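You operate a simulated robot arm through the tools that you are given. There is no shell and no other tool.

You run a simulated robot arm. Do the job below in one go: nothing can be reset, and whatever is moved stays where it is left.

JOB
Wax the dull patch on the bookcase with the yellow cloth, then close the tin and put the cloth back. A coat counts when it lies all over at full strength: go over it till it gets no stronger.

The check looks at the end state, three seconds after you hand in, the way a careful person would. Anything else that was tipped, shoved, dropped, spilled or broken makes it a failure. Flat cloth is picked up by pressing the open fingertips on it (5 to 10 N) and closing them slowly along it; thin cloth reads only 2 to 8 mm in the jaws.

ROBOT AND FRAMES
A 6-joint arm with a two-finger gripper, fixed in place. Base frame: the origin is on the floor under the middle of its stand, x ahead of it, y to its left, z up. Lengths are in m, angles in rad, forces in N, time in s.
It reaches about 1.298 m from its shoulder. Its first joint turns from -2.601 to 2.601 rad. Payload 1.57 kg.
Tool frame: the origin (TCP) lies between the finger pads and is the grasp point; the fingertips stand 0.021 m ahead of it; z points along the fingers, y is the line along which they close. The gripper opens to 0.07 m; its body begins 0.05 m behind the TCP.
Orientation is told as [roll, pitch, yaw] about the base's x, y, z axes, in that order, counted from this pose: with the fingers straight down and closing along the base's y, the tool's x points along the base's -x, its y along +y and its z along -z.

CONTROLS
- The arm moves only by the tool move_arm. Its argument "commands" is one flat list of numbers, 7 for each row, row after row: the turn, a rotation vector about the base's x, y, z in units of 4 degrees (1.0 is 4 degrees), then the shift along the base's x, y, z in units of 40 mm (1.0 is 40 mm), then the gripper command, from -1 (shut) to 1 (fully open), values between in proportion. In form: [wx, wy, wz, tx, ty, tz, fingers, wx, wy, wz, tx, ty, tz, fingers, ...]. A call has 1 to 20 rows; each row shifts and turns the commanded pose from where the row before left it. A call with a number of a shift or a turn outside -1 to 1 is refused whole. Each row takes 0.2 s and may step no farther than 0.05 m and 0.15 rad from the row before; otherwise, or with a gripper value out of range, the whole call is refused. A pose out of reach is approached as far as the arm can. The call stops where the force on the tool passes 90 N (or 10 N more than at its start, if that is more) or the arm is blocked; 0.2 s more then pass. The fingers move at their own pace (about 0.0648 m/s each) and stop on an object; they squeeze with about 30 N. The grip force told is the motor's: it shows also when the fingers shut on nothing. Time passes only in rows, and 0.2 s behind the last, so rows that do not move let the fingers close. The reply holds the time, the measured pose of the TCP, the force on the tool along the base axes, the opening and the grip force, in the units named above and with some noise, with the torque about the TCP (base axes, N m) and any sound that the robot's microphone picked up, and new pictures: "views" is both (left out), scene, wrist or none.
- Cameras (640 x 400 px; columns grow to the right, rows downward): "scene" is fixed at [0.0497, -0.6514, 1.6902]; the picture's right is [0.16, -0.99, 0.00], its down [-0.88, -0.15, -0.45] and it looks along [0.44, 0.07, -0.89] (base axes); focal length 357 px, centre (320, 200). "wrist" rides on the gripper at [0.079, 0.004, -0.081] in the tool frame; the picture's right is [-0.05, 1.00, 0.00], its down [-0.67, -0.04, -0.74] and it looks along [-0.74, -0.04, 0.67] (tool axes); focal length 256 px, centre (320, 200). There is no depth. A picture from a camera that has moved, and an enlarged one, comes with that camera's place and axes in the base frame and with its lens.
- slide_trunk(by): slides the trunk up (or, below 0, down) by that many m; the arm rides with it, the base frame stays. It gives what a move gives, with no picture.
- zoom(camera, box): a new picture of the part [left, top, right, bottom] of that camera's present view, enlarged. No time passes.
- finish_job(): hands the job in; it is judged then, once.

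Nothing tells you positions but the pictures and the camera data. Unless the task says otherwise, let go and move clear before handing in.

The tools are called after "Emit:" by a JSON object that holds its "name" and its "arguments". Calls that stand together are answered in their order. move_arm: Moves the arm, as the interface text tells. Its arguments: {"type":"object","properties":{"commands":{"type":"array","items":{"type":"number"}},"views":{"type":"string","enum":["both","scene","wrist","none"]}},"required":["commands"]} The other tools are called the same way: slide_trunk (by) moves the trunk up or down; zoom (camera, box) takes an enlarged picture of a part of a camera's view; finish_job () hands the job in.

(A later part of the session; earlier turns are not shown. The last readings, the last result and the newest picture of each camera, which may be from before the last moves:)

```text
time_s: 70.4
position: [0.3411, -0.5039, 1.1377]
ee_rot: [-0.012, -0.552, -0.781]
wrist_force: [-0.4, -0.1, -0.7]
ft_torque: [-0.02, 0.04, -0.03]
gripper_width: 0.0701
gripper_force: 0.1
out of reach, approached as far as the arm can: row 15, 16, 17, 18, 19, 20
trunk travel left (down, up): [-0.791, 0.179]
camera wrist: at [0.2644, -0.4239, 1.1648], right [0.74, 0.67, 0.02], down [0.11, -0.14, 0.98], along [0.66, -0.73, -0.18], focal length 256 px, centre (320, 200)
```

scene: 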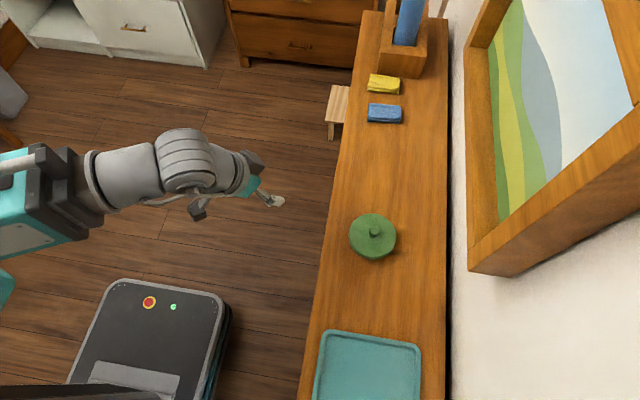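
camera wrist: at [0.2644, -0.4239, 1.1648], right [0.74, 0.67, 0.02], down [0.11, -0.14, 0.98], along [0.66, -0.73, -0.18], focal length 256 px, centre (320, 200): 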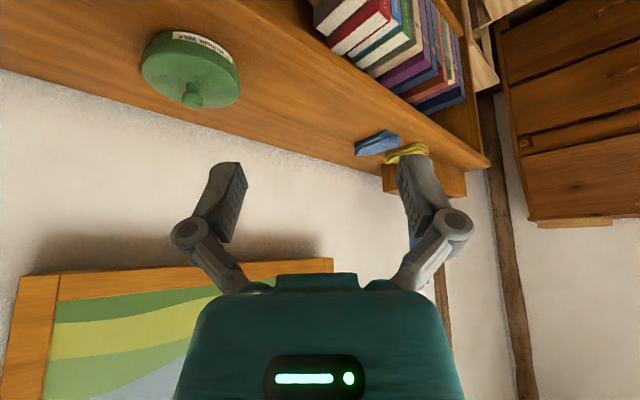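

Emit:
{"name": "zoom", "arguments": {"camera": "wrist", "box": [0, 0, 320, 170]}}

Emit:
{"name": "zoom", "arguments": {"camera": "wrist", "box": [230, 20, 500, 190]}}

Emit:
{"name": "zoom", "arguments": {"camera": "wrist", "box": [130, 20, 250, 110]}}

```text
2.00 times, centred on (160, 85) of wrist
camera zoom: at [0.2644, -0.4239, 1.1648], right [0.74, 0.67, 0.02], down [0.11, -0.14, 0.98], along [0.66, -0.73, -0.18], focal length 512 px, centre (640, 430)
```

zoom: 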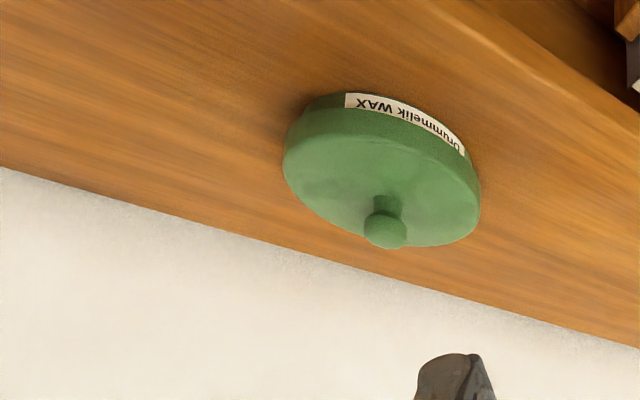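

```text
2.35 times, centred on (365, 105) of wrist
camera zoom: at [0.2644, -0.4239, 1.1648], right [0.74, 0.67, 0.02], down [0.11, -0.14, 0.98], along [0.66, -0.73, -0.18], focal length 602 px, centre (214, 424)
```

zoom: 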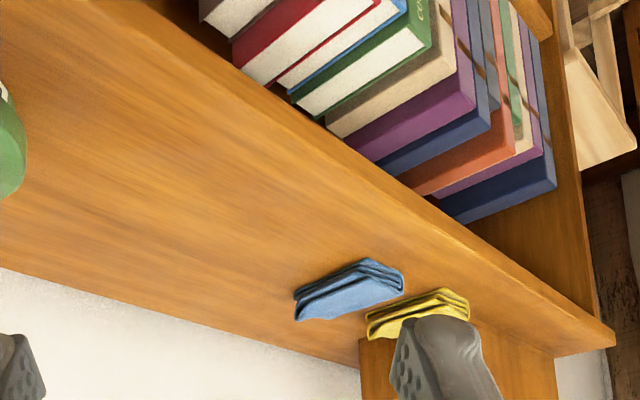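

```text
4.44 times, centred on (190, 65) of wrist
camera zoom: at [0.2644, -0.4239, 1.1648], right [0.74, 0.67, 0.02], down [0.11, -0.14, 0.98], along [0.66, -0.73, -0.18], focal length 1138 px, centre (898, 800)
```

zoom: 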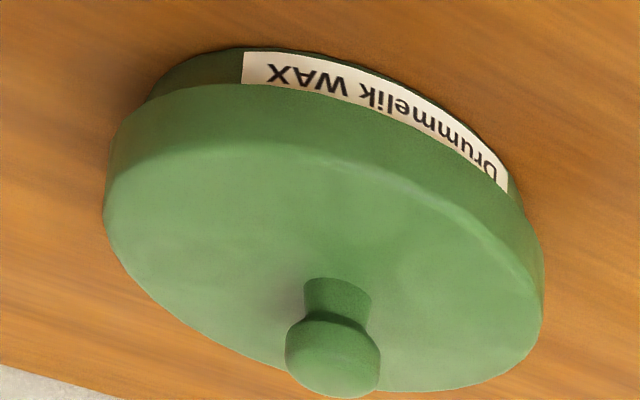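

The tin's label reads "Drummelik WAX", so it's the right tin. In this grazing view the wood between the tin and the blue cloth looks hazier, so I'll zoom in there.

Emit:
{"name": "zoom", "arguments": {"camera": "wrist", "box": [225, 40, 385, 170]}}

Emit:
{"name": "zoom", "arguments": {"camera": "wrist", "box": [0, 0, 160, 100]}}

Emit:
{"name": "zoom", "arguments": {"camera": "wrist", "box": [380, 110, 500, 200]}}

```text
3.08 times, centred on (305, 105) of wrist
camera zoom: at [0.2644, -0.4239, 1.1648], right [0.74, 0.67, 0.02], down [0.11, -0.14, 0.98], along [0.66, -0.73, -0.18], focal length 788 px, centre (366, 492)
```

zoom: 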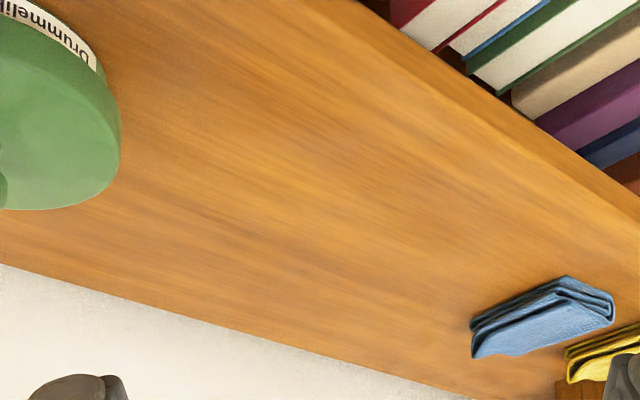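

```text
4.00 times, centred on (80, 50) of wrist
camera zoom: at [0.2644, -0.4239, 1.1648], right [0.74, 0.67, 0.02], down [0.11, -0.14, 0.98], along [0.66, -0.73, -0.18], focal length 1024 px, centre (1280, 800)
```

zoom: 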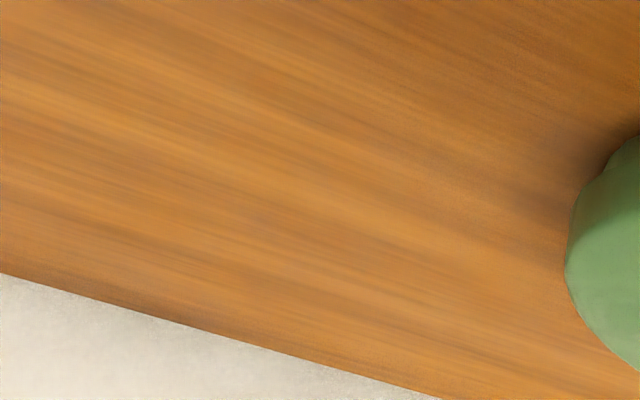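

```text
4.44 times, centred on (440, 155) of wrist
camera zoom: at [0.2644, -0.4239, 1.1648], right [0.74, 0.67, 0.02], down [0.11, -0.14, 0.98], along [0.66, -0.73, -0.18], focal length 1138 px, centre (-213, 400)
```

zoom: 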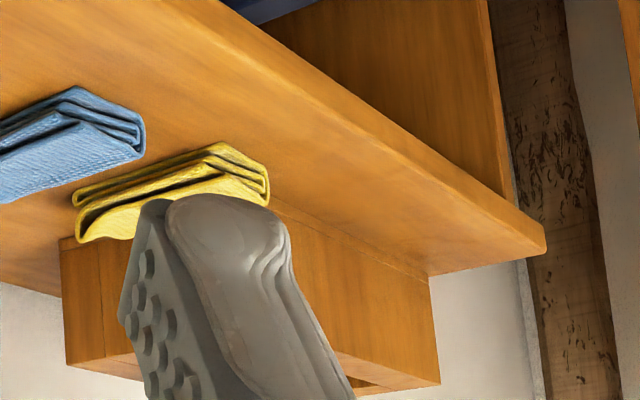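

The hazier zone seems to sit around x 0.45 to 0.62, midway between the tin and the cloths. I'll view it from another grazing direction to find its edges.

Emit:
{"name": "move_arm", "arguments": {"commands": [0, 0, -1, 0.45, 0.3, 0, 1, 0, 0, -1, 0.45, 0.3, 0, 1, 0, 0, -1, 0.45, 0.3, 0, 1, 0, 0, -1, 0.45, 0.3, 0, 1, 0, 0, -1, 0.45, 0.3, 0, 1, 0, 0, -1, 0.45, 0.3, 0, 1, 0, 0, -1, 0.45, 0.3, 0, 1, 0, 0, -1, 0.45, 0.3, 0, 1, 0, 0, -1, 0.45, 0.3, 0, 1, 0, 0, -1, 0.45, 0.3, 0, 1, 0, 0, -1, 0.45, 0.3, 0, 1], "views": "wrist"}}

```text
time_s: 72.8
position: [0.5414, -0.377, 1.1361]
ee_rot: [-0.012, -0.555, -1.552]
wrist_force: [0.6, 0.1, 0.5]
ft_torque: [0.0, 0.01, -0.01]
gripper_width: 0.07
gripper_force: 0.1
out of reach, approached as far as the arm can: row 1
trunk travel left (down, up): [-0.791, 0.179]
camera wrist: at [0.5431, -0.267, 1.1646], right [1.0, -0.03, 0.02], down [-0.02, -0.17, 0.98], along [-0.03, -0.98, -0.18], focal length 256 px, centre (320, 200)
```

wrist: 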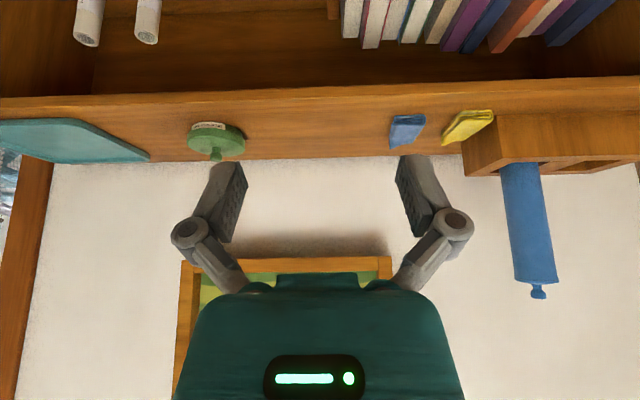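

Emit:
{"name": "zoom", "arguments": {"camera": "wrist", "box": [180, 80, 480, 180]}}

Emit:
{"name": "zoom", "arguments": {"camera": "wrist", "box": [240, 85, 400, 170]}}

Emit:
{"name": "zoom", "arguments": {"camera": "wrist", "box": [100, 85, 260, 170]}}

```text
2.13 times, centred on (330, 130) of wrist
camera zoom: at [0.5431, -0.267, 1.1646], right [1.0, -0.03, 0.02], down [-0.02, -0.17, 0.98], along [-0.03, -0.98, -0.18], focal length 546 px, centre (299, 349)
```

zoom: 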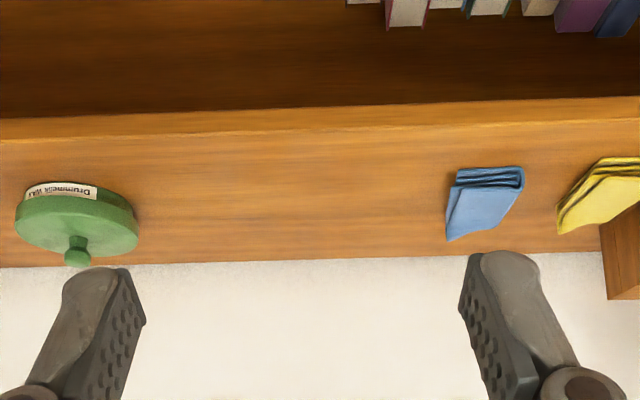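

```text
4.00 times, centred on (320, 128) of wrist
camera zoom: at [0.5431, -0.267, 1.1646], right [1.0, -0.03, 0.02], down [-0.02, -0.17, 0.98], along [-0.03, -0.98, -0.18], focal length 1024 px, centre (320, 490)
```

zoom: 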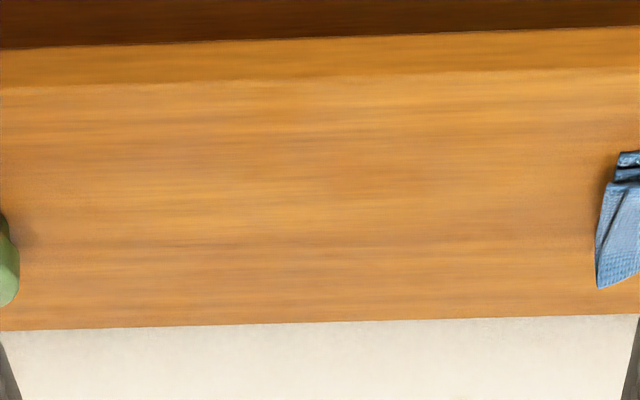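

```text
4.00 times, centred on (180, 128) of wrist
camera zoom: at [0.5431, -0.267, 1.1646], right [1.0, -0.03, 0.02], down [-0.02, -0.17, 0.98], along [-0.03, -0.98, -0.18], focal length 1024 px, centre (880, 490)
```

zoom: 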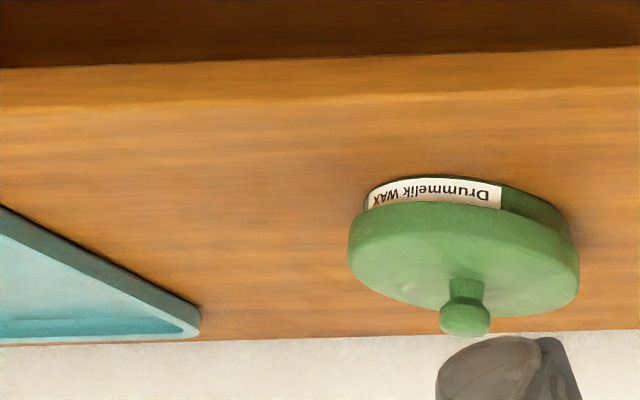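

Emit:
{"name": "zoom", "arguments": {"camera": "scene", "box": [335, 118, 455, 215]}}

Emit:
{"name": "zoom", "arguments": {"camera": "scene", "box": [370, 110, 450, 160]}}

Emit:
{"name": "zoom", "arguments": {"camera": "scene", "box": [335, 150, 415, 200]}}

Emit:
{"name": "zoom", "arguments": {"camera": "scene", "box": [320, 270, 400, 320]}}

Emit:
{"name": "zoom", "arguments": {"camera": "scene", "box": [390, 240, 450, 340]}}

```text
4.12 times, centred on (395, 166) of scene
camera zoom: at [0.0497, -0.6514, 1.6902], right [0.16, -0.99, 0.0], down [-0.88, -0.15, -0.45], along [0.44, 0.07, -0.89], focal length 1472 px, centre (11, 338)
```

zoom: 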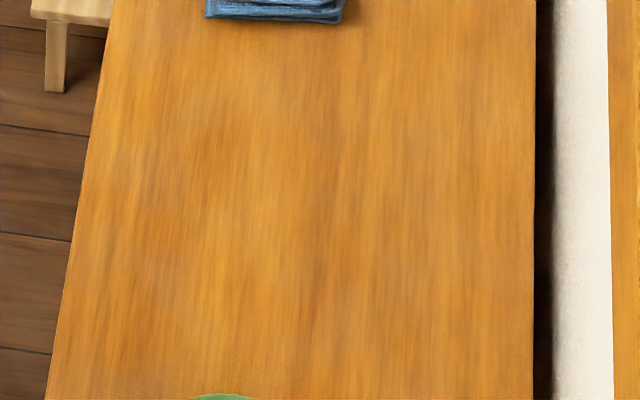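

```text
8.00 times, centred on (410, 135) of scene
camera zoom: at [0.0497, -0.6514, 1.6902], right [0.16, -0.99, 0.0], down [-0.88, -0.15, -0.45], along [0.44, 0.07, -0.89], focal length 2856 px, centre (-400, 720)
```

zoom: 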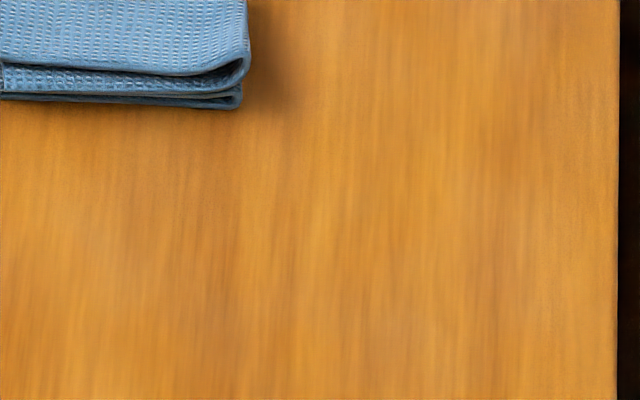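

```text
8.00 times, centred on (375, 175) of scene
camera zoom: at [0.0497, -0.6514, 1.6902], right [0.16, -0.99, 0.0], down [-0.88, -0.15, -0.45], along [0.44, 0.07, -0.89], focal length 2856 px, centre (-120, 400)
```

zoom: 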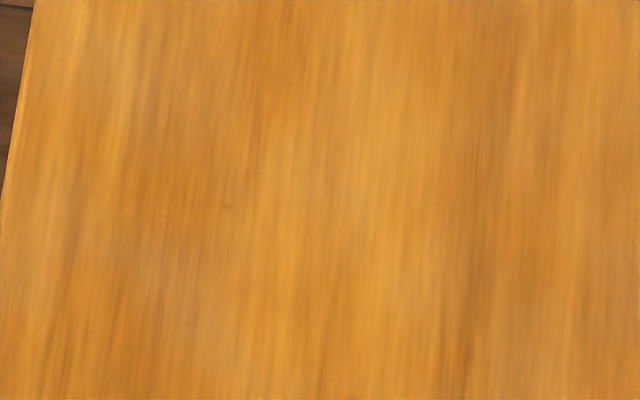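

```text
8.00 times, centred on (360, 295) of scene
camera zoom: at [0.0497, -0.6514, 1.6902], right [0.16, -0.99, 0.0], down [-0.88, -0.15, -0.45], along [0.44, 0.07, -0.89], focal length 2856 px, centre (0, -560)
```

zoom: 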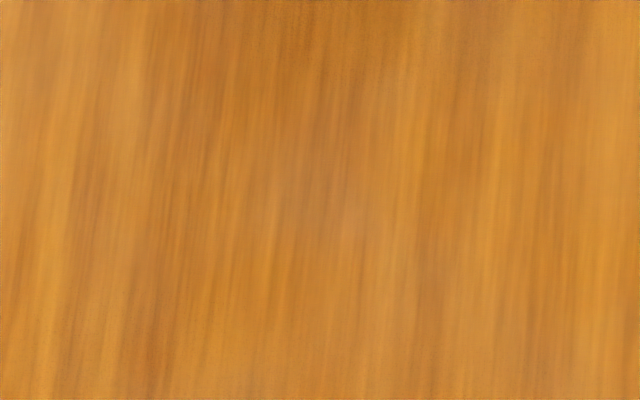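

```text
4.00 times, centred on (420, 290) of scene
camera zoom: at [0.0497, -0.6514, 1.6902], right [0.16, -0.99, 0.0], down [-0.88, -0.15, -0.45], along [0.44, 0.07, -0.89], focal length 1428 px, centre (-80, -160)
```

zoom: 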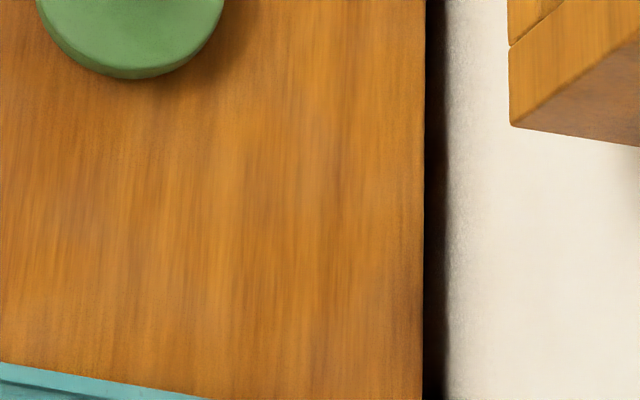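

The top shows only even grain at every zoom. The outer end panel had a slightly greyer, olive centre, so I'll go back and study it more squarely before drawing a conclusion.

Emit:
{"name": "move_arm", "arguments": {"commands": [1, 0, 0, 0, 0, 0, 1, 1, 0, 0, 0, 0, 0, 1, 1, 0, 0, 0, 0, 0, 1, 1, 0, 0, 0, 0, 0, 1, 1, 0, 0, 0, 0, 0, 1, 1, 0, 0, 0, 0, 0, 1, 1, 0, 0, 0, 0, 0, 1, 0.95, 0, 0, 0, 0, 0, 1], "views": "none"}}

Emit:
{"name": "move_arm", "arguments": {"commands": [0, 0, 1, -0.6, -0.3, 0, 1, 0, 0, 1, -0.6, -0.3, 0, 1, 0, 0, 1, -0.6, -0.3, 0, 1, 0, 0, 1, -0.6, -0.3, 0, 1, 0, 0, 1, -0.6, -0.3, 0, 1, 0, 0, 1, -0.6, -0.3, 0, 1, 0, 0, 1, -0.6, -0.3, 0, 1, 0, 0, 1, -0.6, -0.3, 0, 1, 0, 0, 1, -0.6, -0.3, 0, 1, 0, 0, 1, -0.6, -0.3, 0, 1, 0, 0, 1, -0.6, -0.3, 0, 1, 0, 0, 1, -0.6, -0.3, 0, 1, 0, 0, 1, -0.6, -0.3, 0, 1, 0, 0, 1, -0.6, -0.3, 0, 1, 0, 0, 1, -0.6, -0.3, 0, 1, 0, 0, 1, -0.6, -0.3, 0, 1, 0, 0, 1, -0.6, -0.3, 0, 1, 0, 0, 1, -0.6, -0.3, 0, 1, 0, 0, 1, -0.6, -0.3, 0, 1, 0, 0, 1, -0.6, -0.3, 0, 1], "views": "none"}}

Emit:
{"name": "slide_trunk", "arguments": {"by": 0.1}}

```text
time_s: 74.6
position: [0.5402, -0.3751, 1.1095]
ee_rot: [-0.002, 0.003, -1.553]
wrist_force: [-0.1, 1.1, 0.5]
ft_torque: [-0.03, -0.03, 0.04]
gripper_width: 0.0701
gripper_force: 0.1
out of reach, approached as far as the arm can: row 1, 2, 3, 4, 5, 7
trunk travel left (down, up): [-0.791, 0.179]
```

```text
time_s: 78.8
position: [0.0611, -0.6179, 1.1091]
ee_rot: [-0.002, 0.001, -0.154]
wrist_force: [0.5, 0.7, -0.9]
ft_torque: [0.01, -0.04, 0.02]
gripper_width: 0.07
gripper_force: 0.2
trunk travel left (down, up): [-0.791, 0.179]
```

```text
time_s: 80.1
position: [0.0605, -0.616, 1.2101]
ee_rot: [-0.002, 0.002, -0.159]
wrist_force: [-0.2, -0.1, 0.5]
ft_torque: [-0.04, -0.02, 0.01]
gripper_width: 0.0699
gripper_force: 0.0
trunk travel left (down, up): [-0.891, 0.079]
```

Emit:
{"name": "move_arm", "arguments": {"commands": [0, 0, 0, -1, 0, 0, 1, 0, 0, 0, -1, 0, 0, 1, 0, 0, 0, -1, 0, 0, 1, 0, 0, 0, -1, 0, 0, 1, 0, 0, 0, -1, 0, 0, 1, 0, 0, 0, -1, 0, 0, 1, 0, 0, 0, -1, 0, 0, 1, 0, 0, 0, -1, 0, 0, 1, 0, 0, 0, -1, 0, 0, 1, 0, 0, 0, -1, 0, 0, 1, 0, 0, 0, -1, 0, 0, 1, 0, 0, 0, -1, 0, 0, 1, 0, 0, 0, -1, 0, 0, 1, 0, 0, 0, -1, 0, 0, 1], "views": "none"}}

Emit:
{"name": "slide_trunk", "arguments": {"by": -0.3}}

Emit:
{"name": "move_arm", "arguments": {"commands": [0, 0, 0, 0, 0, 0, 1], "views": "wrist"}}

```text
time_s: 83.3
position: [-0.447, -0.6605, 1.2098]
ee_rot: [0.002, 0.001, -0.071]
wrist_force: [-0.5, -0.1, 0.2]
ft_torque: [-0.02, 0.03, 0.01]
gripper_width: 0.0699
gripper_force: 0.0
out of reach, approached as far as the arm can: row 9, 12
trunk travel left (down, up): [-0.891, 0.079]
stopped in row 14: the arm was blocked; the commanded pose is now the measured one
```

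```text
time_s: 86.3
position: [-0.4465, -0.6601, 0.9081]
ee_rot: [-0.001, 0.002, -0.071]
wrist_force: [1.0, 0.7, 0.0]
ft_torque: [0.0, 0.0, 0.02]
gripper_width: 0.0701
gripper_force: 0.1
trunk travel left (down, up): [-0.591, 0.379]
```

```text
time_s: 86.7
position: [-0.4468, -0.6596, 0.909]
ee_rot: [-0.002, 0.002, -0.073]
wrist_force: [-0.5, -0.9, 0.7]
ft_torque: [0.04, 0.04, -0.02]
gripper_width: 0.07
gripper_force: 0.0
trunk travel left (down, up): [-0.591, 0.379]
camera wrist: at [-0.5268, -0.6507, 0.9901], right [0.12, 0.99, 0.0], down [0.66, -0.08, 0.74], along [0.74, -0.09, -0.67], focal length 256 px, centre (320, 200)
```

wrist: 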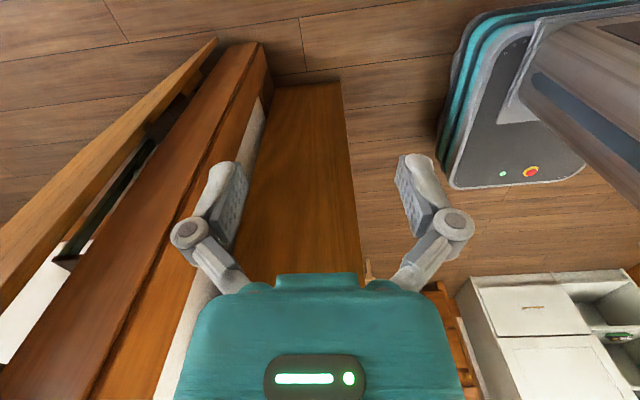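

Emit:
{"name": "zoom", "arguments": {"camera": "wrist", "box": [200, 75, 400, 275]}}

Emit:
{"name": "zoom", "arguments": {"camera": "wrist", "box": [250, 85, 350, 150]}}

Emit:
{"name": "zoom", "arguments": {"camera": "wrist", "box": [245, 140, 365, 215]}}

Emit:
{"name": "zoom", "arguments": {"camera": "wrist", "box": [240, 200, 370, 275]}}

```text
2.00 times, centred on (300, 175) of wrist
camera zoom: at [-0.5268, -0.6507, 0.9901], right [0.12, 0.99, 0.0], down [0.66, -0.08, 0.74], along [0.74, -0.09, -0.67], focal length 512 px, centre (360, 250)
```

zoom: 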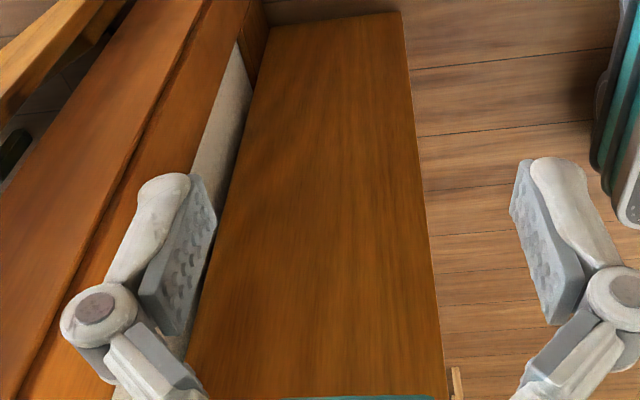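

```text
6.15 times, centred on (300, 118) of wrist
camera zoom: at [-0.5268, -0.6507, 0.9901], right [0.12, 0.99, 0.0], down [0.66, -0.08, 0.74], along [0.74, -0.09, -0.67], focal length 1575 px, centre (443, 708)
```

zoom: 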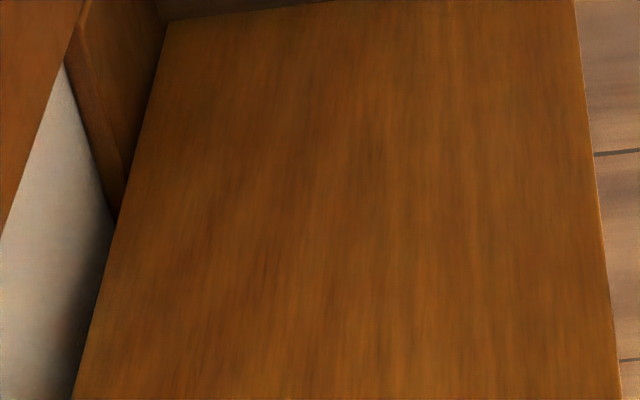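

```text
5.33 times, centred on (305, 178) of wrist
camera zoom: at [-0.5268, -0.6507, 0.9901], right [0.12, 0.99, 0.0], down [0.66, -0.08, 0.74], along [0.74, -0.09, -0.67], focal length 1365 px, centre (400, 320)
```

zoom: 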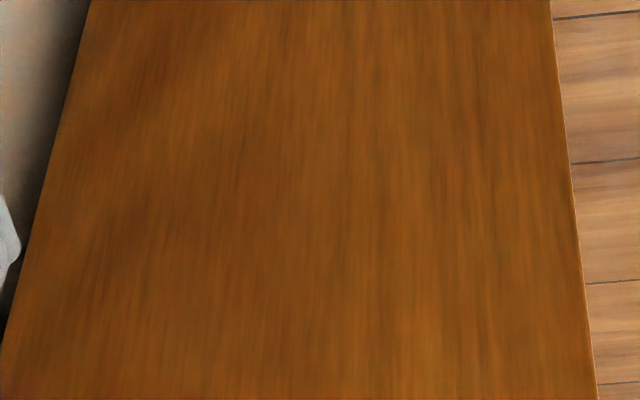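

```text
4.92 times, centred on (305, 238) of wrist
camera zoom: at [-0.5268, -0.6507, 0.9901], right [0.12, 0.99, 0.0], down [0.66, -0.08, 0.74], along [0.74, -0.09, -0.67], focal length 1260 px, centre (394, 15)
```

zoom: 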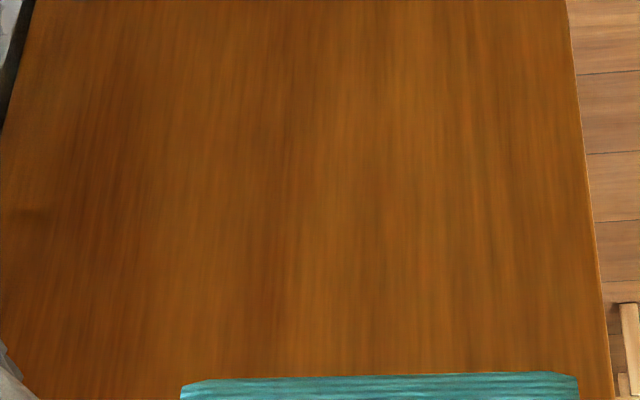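

The end panel is uniform along its whole height. Before I suspect something hidden, such as under the tray, I'll look around the rest of the room for another surface.

Emit:
{"name": "slide_trunk", "arguments": {"by": 0.3}}

Emit:
{"name": "move_arm", "arguments": {"commands": [0, 0, 1, 1, 0, 0, 1, 0, 0, 1, 1, 0, 0, 1, 0, 0, 1, 1, 0, 0, 1, 0, 0, 1, 1, 0, 0, 1, 0, 0, 1, 1, 0, 0, 1, 0, 0, 1, 1, 0, 0, 1, 0, 0, 1, 1, 0, 0, 1, 0, 0, 1, 1, 0, 0, 1, 0, 0, 1, 1, 0, 0, 1, 0, 0, 1, 1, 0, 0, 1, 0, 0, 1, 1, 0, 0, 1, 0, 0, 1, 0, 0, 0, 1, 0, 0, 1, 0, 0, 0, 1, 0, 0, 1, 0, 0, 0, 1, 0, 0, 1, 0, 0, 0, 1, 0, 0, 1, 0, 0, 0, 1, 0, 0, 1, 0, 0, 0, 1, 0, 0, 1, 0, 0, 0, 1], "views": "wrist"}}

```text
time_s: 89.7
position: [-0.4475, -0.6604, 1.2109]
ee_rot: [-0.001, 0.002, -0.07]
wrist_force: [-0.5, 0.2, 0.7]
ft_torque: [0.0, 0.04, -0.01]
gripper_width: 0.0702
gripper_force: 0.0
trunk travel left (down, up): [-0.891, 0.079]
```

```text
time_s: 93.5
position: [-0.0101, -0.6579, 1.2101]
ee_rot: [-0.001, 0.001, 1.182]
wrist_force: [-0.4, 0.7, 0.6]
ft_torque: [0.03, -0.02, 0.0]
gripper_width: 0.07
gripper_force: 0.1
out of reach, approached as far as the arm can: row 7, 10
trunk travel left (down, up): [-0.891, 0.079]
camera wrist: at [-0.0453, -0.7298, 1.291], right [-0.9, 0.43, 0.0], down [0.29, 0.6, 0.74], along [0.32, 0.67, -0.67], focal length 256 px, centre (320, 200)
```

wrist: 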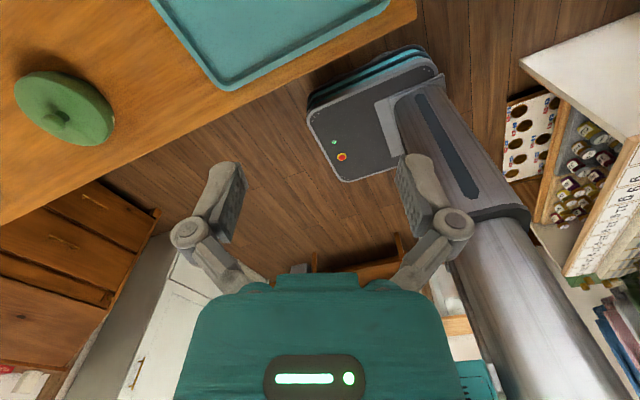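

Emit:
{"name": "zoom", "arguments": {"camera": "wrist", "box": [0, 0, 420, 240]}}

Emit:
{"name": "zoom", "arguments": {"camera": "wrist", "box": [0, 60, 200, 185]}}

Emit:
{"name": "zoom", "arguments": {"camera": "wrist", "box": [100, 0, 300, 125]}}

```text
1.52 times, centred on (210, 120) of wrist
camera zoom: at [-0.0453, -0.7298, 1.291], right [-0.9, 0.43, 0.0], down [0.29, 0.6, 0.74], along [0.32, 0.67, -0.67], focal length 390 px, centre (488, 322)
```

zoom: 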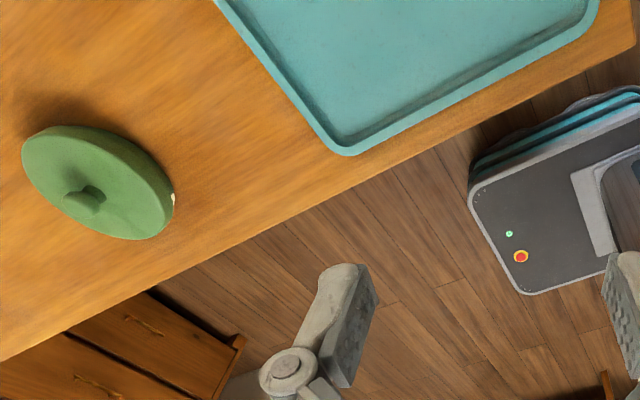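

```text
3.20 times, centred on (100, 122) of wrist
camera zoom: at [-0.0453, -0.7298, 1.291], right [-0.9, 0.43, 0.0], down [0.29, 0.6, 0.74], along [0.32, 0.67, -0.67], focal length 819 px, centre (1024, 448)
```

zoom: 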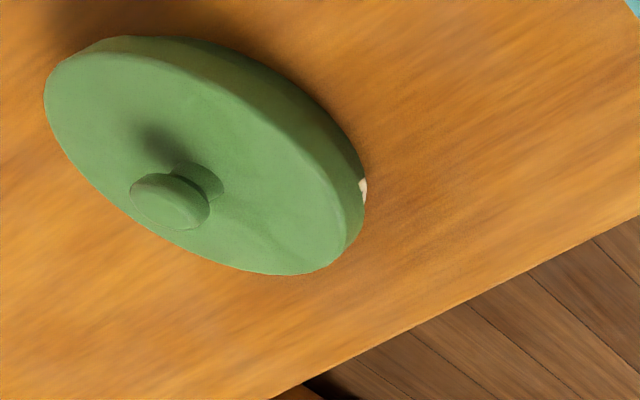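

```text
3.20 times, centred on (200, 62) of wrist
camera zoom: at [-0.0453, -0.7298, 1.291], right [-0.9, 0.43, 0.0], down [0.29, 0.6, 0.74], along [0.32, 0.67, -0.67], focal length 819 px, centre (704, 640)
```

zoom: 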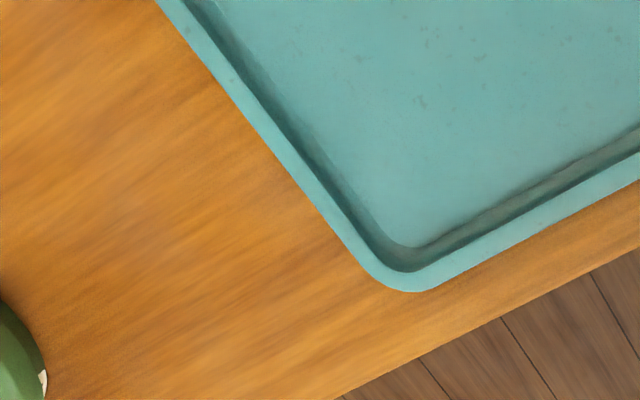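

Other furniture stands around the room, but nothing else is a bookcase. Every visible bookcase surface is plain, so the tray may be covering the patch. I'll go over the tray and look at it closely before touching it.

Emit:
{"name": "move_arm", "arguments": {"commands": [0, 0, 1, -0.3, -0.36, 0, 1, 0, 0, 1, -0.3, -0.36, 0, 1, 0, 0, 1, -0.3, -0.36, 0, 1, 0, 0, 1, -0.3, -0.36, 0, 1, 0, 0, 1, -0.3, -0.36, 0, 1, 0, 0, 0.57, -0.3, -0.36, 0, 1], "views": "none"}}

Emit:
{"name": "slide_trunk", "arguments": {"by": -0.17}}

Emit:
{"name": "move_arm", "arguments": {"commands": [0, 0, 0, 0, 0, 0, 1]}}

```text
time_s: 94.9
position: [0.0022, -0.7229, 1.2085]
ee_rot: [0.016, 0.005, 1.378]
wrist_force: [-1.1, 0.3, 0.7]
ft_torque: [0.01, -0.02, -0.01]
gripper_width: 0.0702
gripper_force: 0.0
out of reach, approached as far as the arm can: row 3, 4, 5, 6
trunk travel left (down, up): [-0.891, 0.079]
```

```text
time_s: 96.9
position: [0.0019, -0.7208, 1.0398]
ee_rot: [0.016, 0.005, 1.375]
wrist_force: [-0.4, 0.3, 0.5]
ft_torque: [0.01, 0.0, 0.01]
gripper_width: 0.07
gripper_force: 0.0
trunk travel left (down, up): [-0.721, 0.249]
```

```text
time_s: 97.3
position: [0.0021, -0.7217, 1.0402]
ee_rot: [0.016, 0.005, 1.378]
wrist_force: [-0.2, 0.0, -0.4]
ft_torque: [-0.02, 0.0, -0.02]
gripper_width: 0.0701
gripper_force: 0.1
trunk travel left (down, up): [-0.721, 0.249]
camera wrist: at [-0.0175, -0.7989, 1.1213], right [-0.97, 0.24, 0.02], down [0.18, 0.65, 0.74], along [0.17, 0.72, -0.67], focal length 256 px, centre (320, 200)
```

scene: 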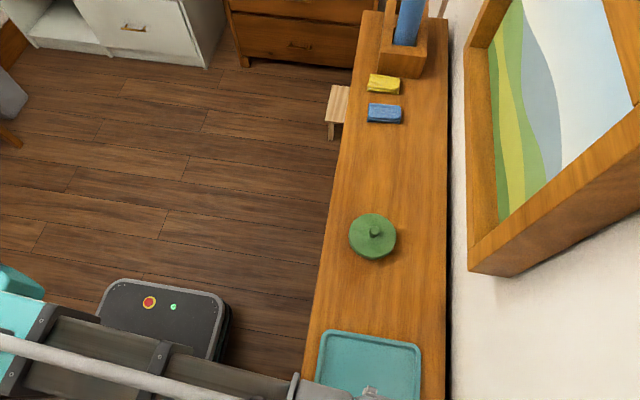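
wrist: 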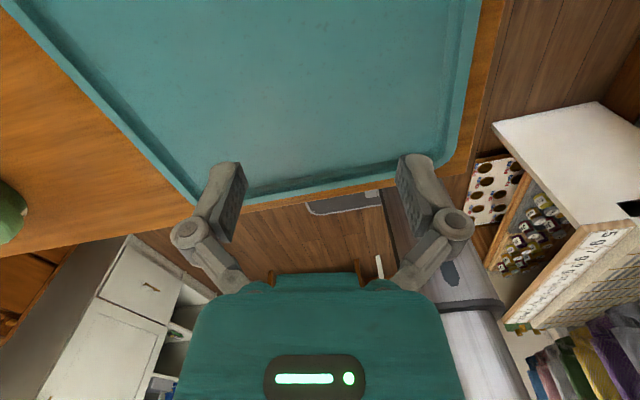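

The yaw has reached its limit here. I'll zoom in on the tray rim to measure it.

Emit:
{"name": "zoom", "arguments": {"camera": "wrist", "box": [180, 120, 480, 260]}}

Emit:
{"name": "zoom", "arguments": {"camera": "wrist", "box": [0, 0, 250, 230]}}

Emit:
{"name": "zoom", "arguments": {"camera": "wrist", "box": [420, 0, 540, 200]}}

```text
2.13 times, centred on (330, 190) of wrist
camera zoom: at [-0.0175, -0.7989, 1.1213], right [-0.97, 0.24, 0.02], down [0.18, 0.65, 0.74], along [0.17, 0.72, -0.67], focal length 546 px, centre (299, 221)
```

zoom: 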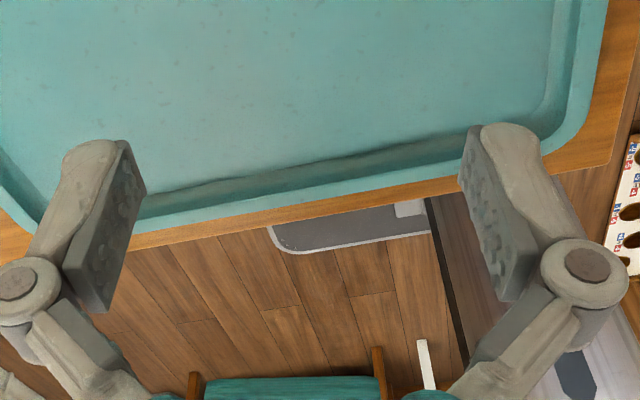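

```text
1.74 times, centred on (125, 115) of wrist
camera zoom: at [-0.0175, -0.7989, 1.1213], right [-0.97, 0.24, 0.02], down [0.18, 0.65, 0.74], along [0.17, 0.72, -0.67], focal length 445 px, centre (659, 348)
```

zoom: 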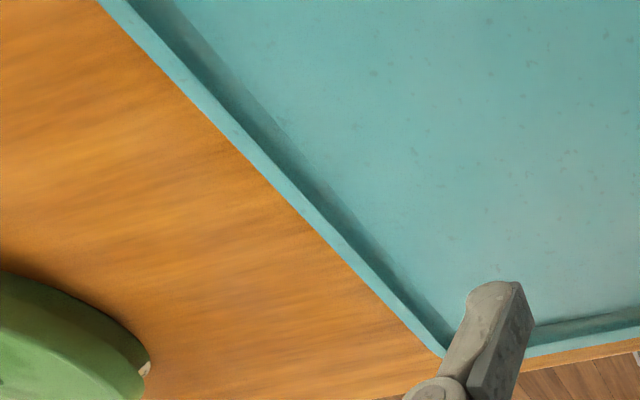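

```text
2.00 times, centred on (480, 100) of wrist
camera zoom: at [-0.0175, -0.7989, 1.1213], right [-0.97, 0.24, 0.02], down [0.18, 0.65, 0.74], along [0.17, 0.72, -0.67], focal length 512 px, centre (0, 400)
```

zoom: 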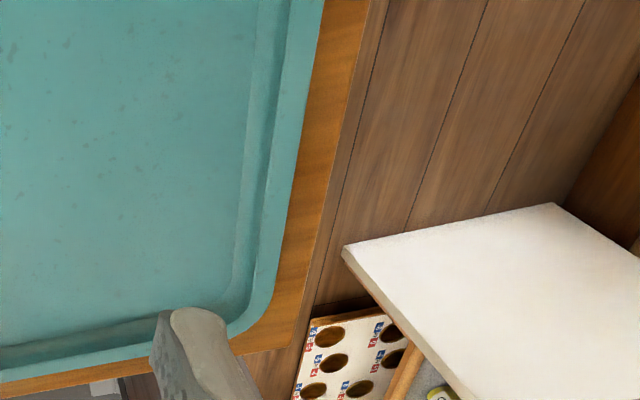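

The top surface appears to be at about z 0.94 and the tray rim at about z 0.96. I'll turn to yaw 0 over the tray's front rim and come down for a closer look at the rim.

Emit:
{"name": "move_arm", "arguments": {"commands": [0, 0, -1, 0.02, 0.1, 0, 1, 0, 0, -1, 0.02, 0.1, 0, 1, 0, 0, -1, 0.02, 0.1, 0, 1, 0, 0, -1, 0.02, 0.1, 0, 1, 0, 0, -1, 0.02, 0.1, 0, 1, 0, 0, -1, 0.02, 0.1, 0, 1, 0, 0, -1, 0.02, 0.1, 0, 1, 0, 0, -1, 0.02, 0.1, 0, 1, 0, 0, -1, 0.02, 0.1, 0, 1, 0, 0, -1, 0.02, 0.1, 0, 1, 0, 0, -1, 0.02, 0.1, 0, 1, 0, 0, -1, 0.02, 0.1, 0, 1, 0, 0, -1, 0.02, 0.1, 0, 1, 0, 0, -1, 0.02, 0.1, 0, 1, 0, 0, -1, 0.02, 0.1, 0, 1, 0, 0, -1, 0.02, 0.1, 0, 1, 0, 0, -1, 0.02, 0.1, 0, 1, 0, 0, -1, 0.02, 0.1, 0, 1, 0, 0, -1, 0.02, 0.1, 0, 1, 0, 0, -0.8, 0.02, 0.1, 0, 1]}}

```text
time_s: 101.5
position: [0.017, -0.6431, 1.0406]
ee_rot: [0.017, 0.004, -0.006]
wrist_force: [1.2, -0.2, 0.5]
ft_torque: [0.0, -0.03, -0.01]
gripper_width: 0.0702
gripper_force: 0.0
trunk travel left (down, up): [-0.721, 0.249]
camera wrist: at [-0.0628, -0.639, 1.1213], right [0.06, 1.0, 0.02], down [0.67, -0.05, 0.74], along [0.74, -0.03, -0.67], focal length 256 px, centre (320, 200)
```

scene: 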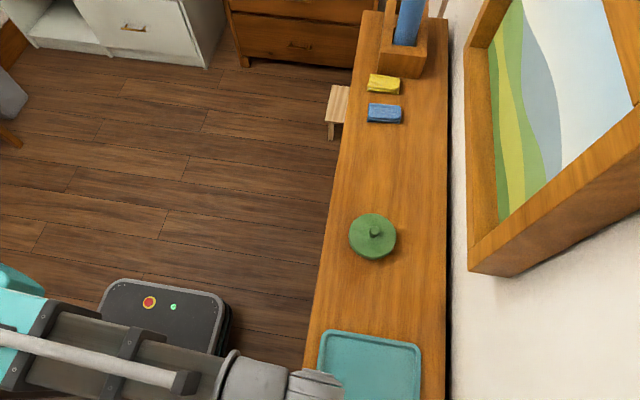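
wrist: 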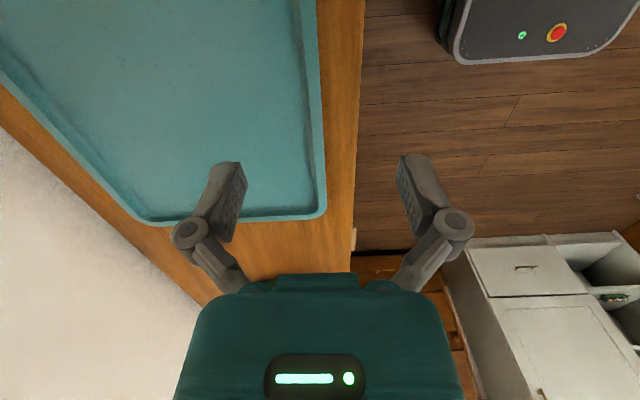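

Before I disturb the tray, there's one more idea. Light comes from the +y side, so gloss shows best when looking from the wall side toward +y. I'll take that view over the strip between the tin and the cloths.

Emit:
{"name": "slide_trunk", "arguments": {"by": 0.05}}

Emit:
{"name": "move_arm", "arguments": {"commands": [0, 0, 1, 0.6, -0.04, 0, 1, 0, 0, 1, 0.6, -0.04, 0, 1, 0, 0, 1, 0.6, -0.04, 0, 1, 0, 0, 1, 0.6, -0.04, 0, 1, 0, 0, 1, 0.6, -0.04, 0, 1, 0, 0, 1, 0.6, -0.04, 0, 1, 0, 0, 1, 0.6, -0.04, 0, 1, 0, 0, 1, 0.6, -0.04, 0, 1, 0, 0, 1, 0.6, -0.04, 0, 1, 0, 0, 1, 0.6, -0.04, 0, 1, 0, 0, 1, 0.6, -0.04, 0, 1, 0, 0, 1, 0.6, -0.04, 0, 1, 0, 0, 1, 0.6, -0.04, 0, 1, 0, 0, 1, 0.6, -0.04, 0, 1, 0, 0, 1, 0.6, -0.04, 0, 1, 0, 0, 1, 0.6, -0.04, 0, 1, 0, 0, 1, 0.6, -0.04, 0, 1, 0, 0, 1, 0.6, -0.04, 0, 1, 0, 0, 1, 0.6, -0.04, 0, 1, 0, 0, 1, 0.6, -0.04, 0, 1]}}

```text
time_s: 102.4
position: [0.0171, -0.6407, 1.0903]
ee_rot: [0.015, 0.006, -0.004]
wrist_force: [0.2, -0.6, 0.5]
ft_torque: [0.0, 0.0, 0.0]
gripper_width: 0.0699
gripper_force: 0.0
trunk travel left (down, up): [-0.771, 0.199]
```

```text
time_s: 106.6
position: [0.4977, -0.6732, 1.0896]
ee_rot: [0.015, 0.007, 1.391]
wrist_force: [-0.2, 0.1, 0.0]
ft_torque: [0.01, 0.0, 0.0]
gripper_width: 0.07
gripper_force: 0.2
trunk travel left (down, up): [-0.771, 0.199]
camera wrist: at [0.4794, -0.7516, 1.1711], right [-0.97, 0.23, 0.02], down [0.17, 0.65, 0.74], along [0.16, 0.72, -0.67], focal length 256 px, centre (320, 200)
```

scene: 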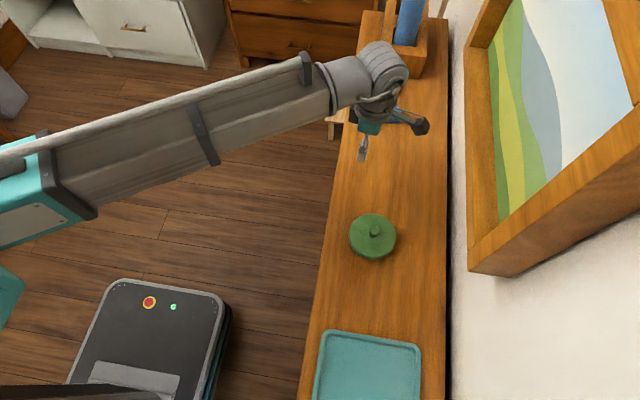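
wrist: 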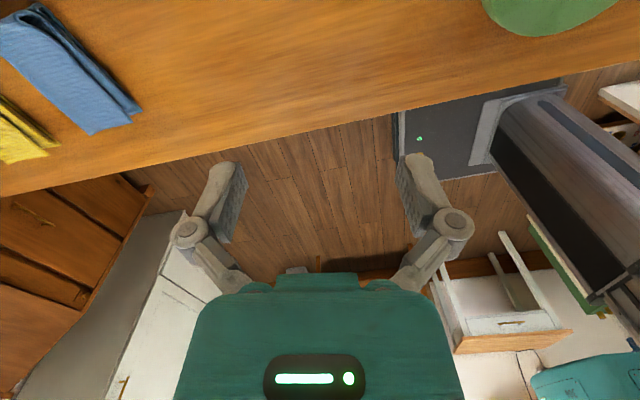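

Emit:
{"name": "zoom", "arguments": {"camera": "wrist", "box": [60, 0, 480, 170]}}

Emit:
{"name": "zoom", "arguments": {"camera": "wrist", "box": [120, 0, 320, 125]}}

Emit:
{"name": "zoom", "arguments": {"camera": "wrist", "box": [300, 0, 500, 125]}}

```text
1.52 times, centred on (270, 85) of wrist
camera zoom: at [0.4794, -0.7516, 1.1711], right [-0.97, 0.23, 0.02], down [0.17, 0.65, 0.74], along [0.16, 0.72, -0.67], focal length 390 px, centre (396, 375)
```

zoom: 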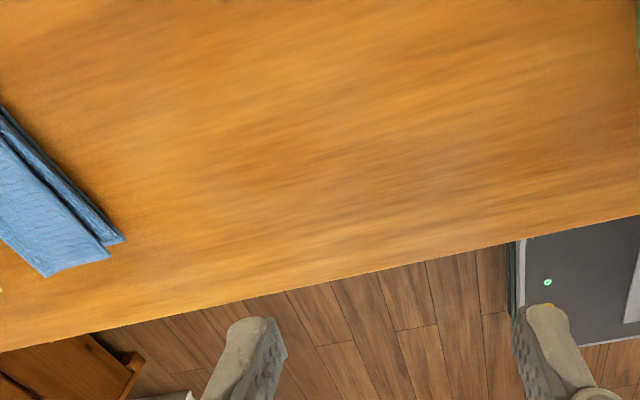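

```text
3.20 times, centred on (220, 62) of wrist
camera zoom: at [0.4794, -0.7516, 1.1711], right [-0.97, 0.23, 0.02], down [0.17, 0.65, 0.74], along [0.16, 0.72, -0.67], focal length 819 px, centre (640, 640)
```

zoom: 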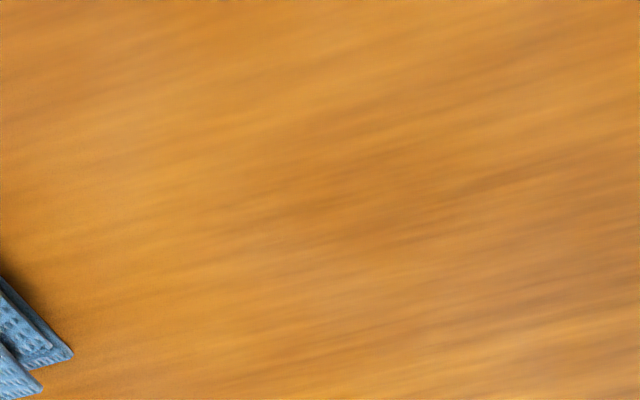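

```text
3.20 times, centred on (400, 62) of wrist
camera zoom: at [0.4794, -0.7516, 1.1711], right [-0.97, 0.23, 0.02], down [0.17, 0.65, 0.74], along [0.16, 0.72, -0.67], focal length 819 px, centre (64, 640)
```

zoom: 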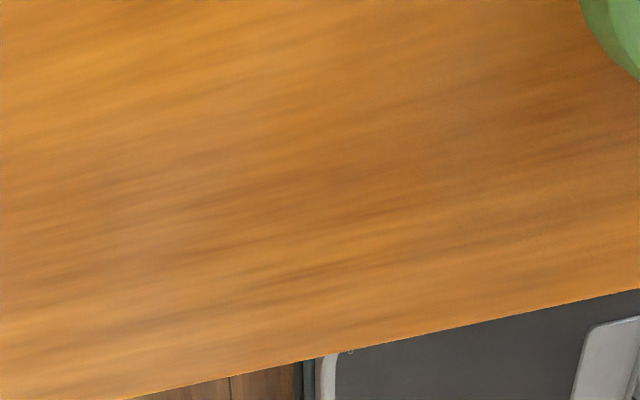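

The difference in tone here is no stronger than grain. I'll go back to the tray and shift it slightly with a firm rim grip, which I can undo exactly, to check what is under it.

Emit:
{"name": "move_arm", "arguments": {"commands": [0, 0, -1, -0.6, 0.035, 0, 1, 0, 0, -1, -0.6, 0.035, 0, 1, 0, 0, -1, -0.6, 0.035, 0, 1, 0, 0, -1, -0.6, 0.035, 0, 1, 0, 0, -1, -0.6, 0.035, 0, 1, 0, 0, -1, -0.6, 0.035, 0, 1, 0, 0, -1, -0.6, 0.035, 0, 1, 0, 0, -1, -0.6, 0.035, 0, 1, 0, 0, -1, -0.6, 0.035, 0, 1, 0, 0, -1, -0.6, 0.035, 0, 1, 0, 0, -1, -0.6, 0.035, 0, 1, 0, 0, -1, -0.6, 0.035, 0, 1, 0, 0, -1, -0.6, 0.035, 0, 1, 0, 0, -1, -0.6, 0.035, 0, 1, 0, 0, -1, -0.6, 0.035, 0, 1, 0, 0, -1, -0.6, 0.035, 0, 1, 0, 0, -1, -0.6, 0.035, 0, 1, 0, 0, -1, -0.6, 0.035, 0, 1, 0, 0, -1, -0.6, 0.035, 0, 1, 0, 0, -1, -0.6, 0.035, 0, 1], "views": "none"}}

Emit:
{"name": "slide_trunk", "arguments": {"by": -0.09}}

Emit:
{"name": "move_arm", "arguments": {"commands": [-0.2, -0.1, 0, 0, 0, 0, 1], "views": "wrist"}}

```text
time_s: 110.8
position: [0.0163, -0.6457, 1.0892]
ee_rot: [0.015, 0.006, -0.005]
wrist_force: [0.1, -0.1, -0.5]
ft_torque: [-0.06, 0.01, -0.01]
gripper_width: 0.0702
gripper_force: 0.1
trunk travel left (down, up): [-0.771, 0.199]
```

```text
time_s: 112.0
position: [0.0171, -0.6452, 0.9995]
ee_rot: [0.015, 0.003, -0.005]
wrist_force: [-0.3, 0.0, 1.2]
ft_torque: [0.01, 0.0, -0.01]
gripper_width: 0.0698
gripper_force: 0.0
trunk travel left (down, up): [-0.681, 0.289]
```

```text
time_s: 112.4
position: [0.0171, -0.6463, 1.0006]
ee_rot: [0.003, -0.003, -0.006]
wrist_force: [-0.7, 0.4, 0.2]
ft_torque: [-0.01, 0.0, -0.03]
gripper_width: 0.0701
gripper_force: 0.1
trunk travel left (down, up): [-0.681, 0.289]
camera wrist: at [-0.0634, -0.6413, 1.0807], right [0.06, 1.0, 0.0], down [0.66, -0.04, 0.75], along [0.74, -0.04, -0.67], focal length 256 px, centre (320, 200)
```

wrist: 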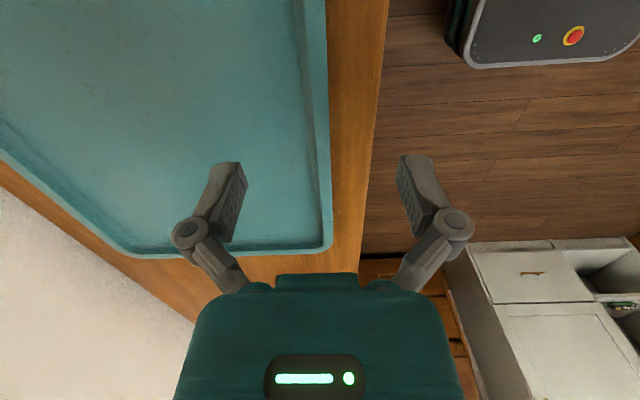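

Emit:
{"name": "move_arm", "arguments": {"commands": [0, 0, 0, 0, -0.1, 0, 1], "views": "none"}}

Emit:
{"name": "slide_trunk", "arguments": {"by": -0.02}}

Emit:
{"name": "move_arm", "arguments": {"commands": [0, 0, 0, 0, 0, 0, 1], "views": "wrist"}}

```text
time_s: 112.8
position: [0.0172, -0.6486, 0.9994]
ee_rot: [0.005, -0.002, -0.005]
wrist_force: [0.3, -0.5, -0.3]
ft_torque: [0.01, 0.02, 0.0]
gripper_width: 0.0701
gripper_force: 0.1
trunk travel left (down, up): [-0.681, 0.289]
```

```text
time_s: 113.5
position: [0.0172, -0.6493, 0.9796]
ee_rot: [0.002, -0.003, -0.004]
wrist_force: [-0.3, 0.7, -0.5]
ft_torque: [0.04, 0.0, 0.01]
gripper_width: 0.0696
gripper_force: 0.1
trunk travel left (down, up): [-0.661, 0.309]
```

```text
time_s: 113.9
position: [0.0174, -0.6495, 0.9802]
ee_rot: [0.0, -0.001, -0.004]
wrist_force: [0.7, 0.1, -0.2]
ft_torque: [-0.02, -0.04, 0.0]
gripper_width: 0.0699
gripper_force: 0.0
trunk travel left (down, up): [-0.661, 0.309]
camera wrist: at [-0.0636, -0.6452, 1.0607], right [0.06, 1.0, 0.0], down [0.66, -0.04, 0.75], along [0.75, -0.04, -0.67], focal length 256 px, centre (320, 200)
```

wrist: 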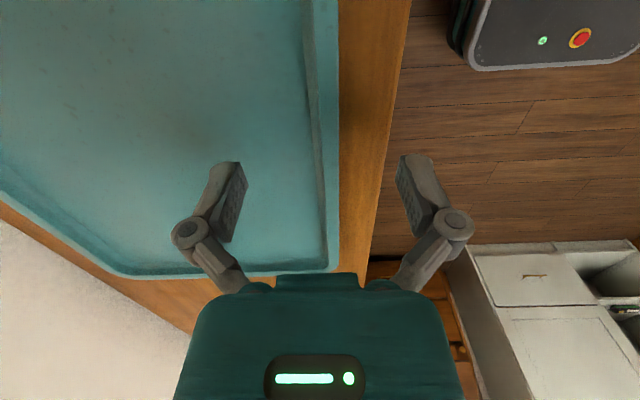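

Emit:
{"name": "slide_trunk", "arguments": {"by": -0.01}}

Emit:
{"name": "move_arm", "arguments": {"commands": [0, 0, 0, 0, 0, 0, 1], "views": "wrist"}}

Emit:
{"name": "zoom", "arguments": {"camera": "wrist", "box": [200, 100, 440, 250]}}

```text
time_s: 114.5
position: [0.0183, -0.6497, 0.9698]
ee_rot: [0.002, -0.003, -0.006]
wrist_force: [-0.1, 0.0, 0.2]
ft_torque: [0.01, -0.02, 0.03]
gripper_width: 0.0702
gripper_force: 0.1
trunk travel left (down, up): [-0.651, 0.319]
```

```text
time_s: 114.9
position: [0.0185, -0.65, 0.9688]
ee_rot: [0.002, -0.003, -0.006]
wrist_force: [-0.8, -0.2, 0.5]
ft_torque: [-0.02, -0.04, -0.02]
gripper_width: 0.0698
gripper_force: 0.0
trunk travel left (down, up): [-0.651, 0.319]
camera wrist: at [-0.0636, -0.6452, 1.0507], right [0.06, 1.0, 0.0], down [0.66, -0.04, 0.75], along [0.74, -0.04, -0.67], focal length 256 px, centre (320, 200)
```

wrist: 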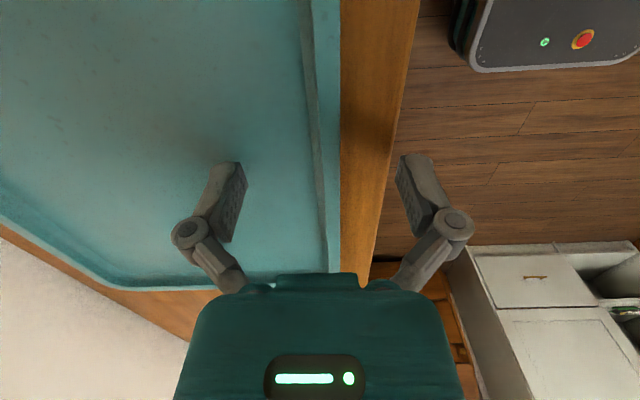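

```text
2.67 times, centred on (320, 175) of wrist
camera zoom: at [-0.0636, -0.6452, 1.0507], right [0.06, 1.0, 0.0], down [0.66, -0.04, 0.75], along [0.74, -0.04, -0.67], focal length 683 px, centre (320, 267)
```

zoom: 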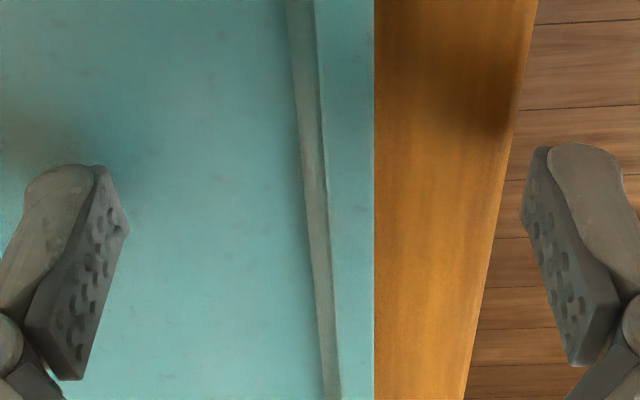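

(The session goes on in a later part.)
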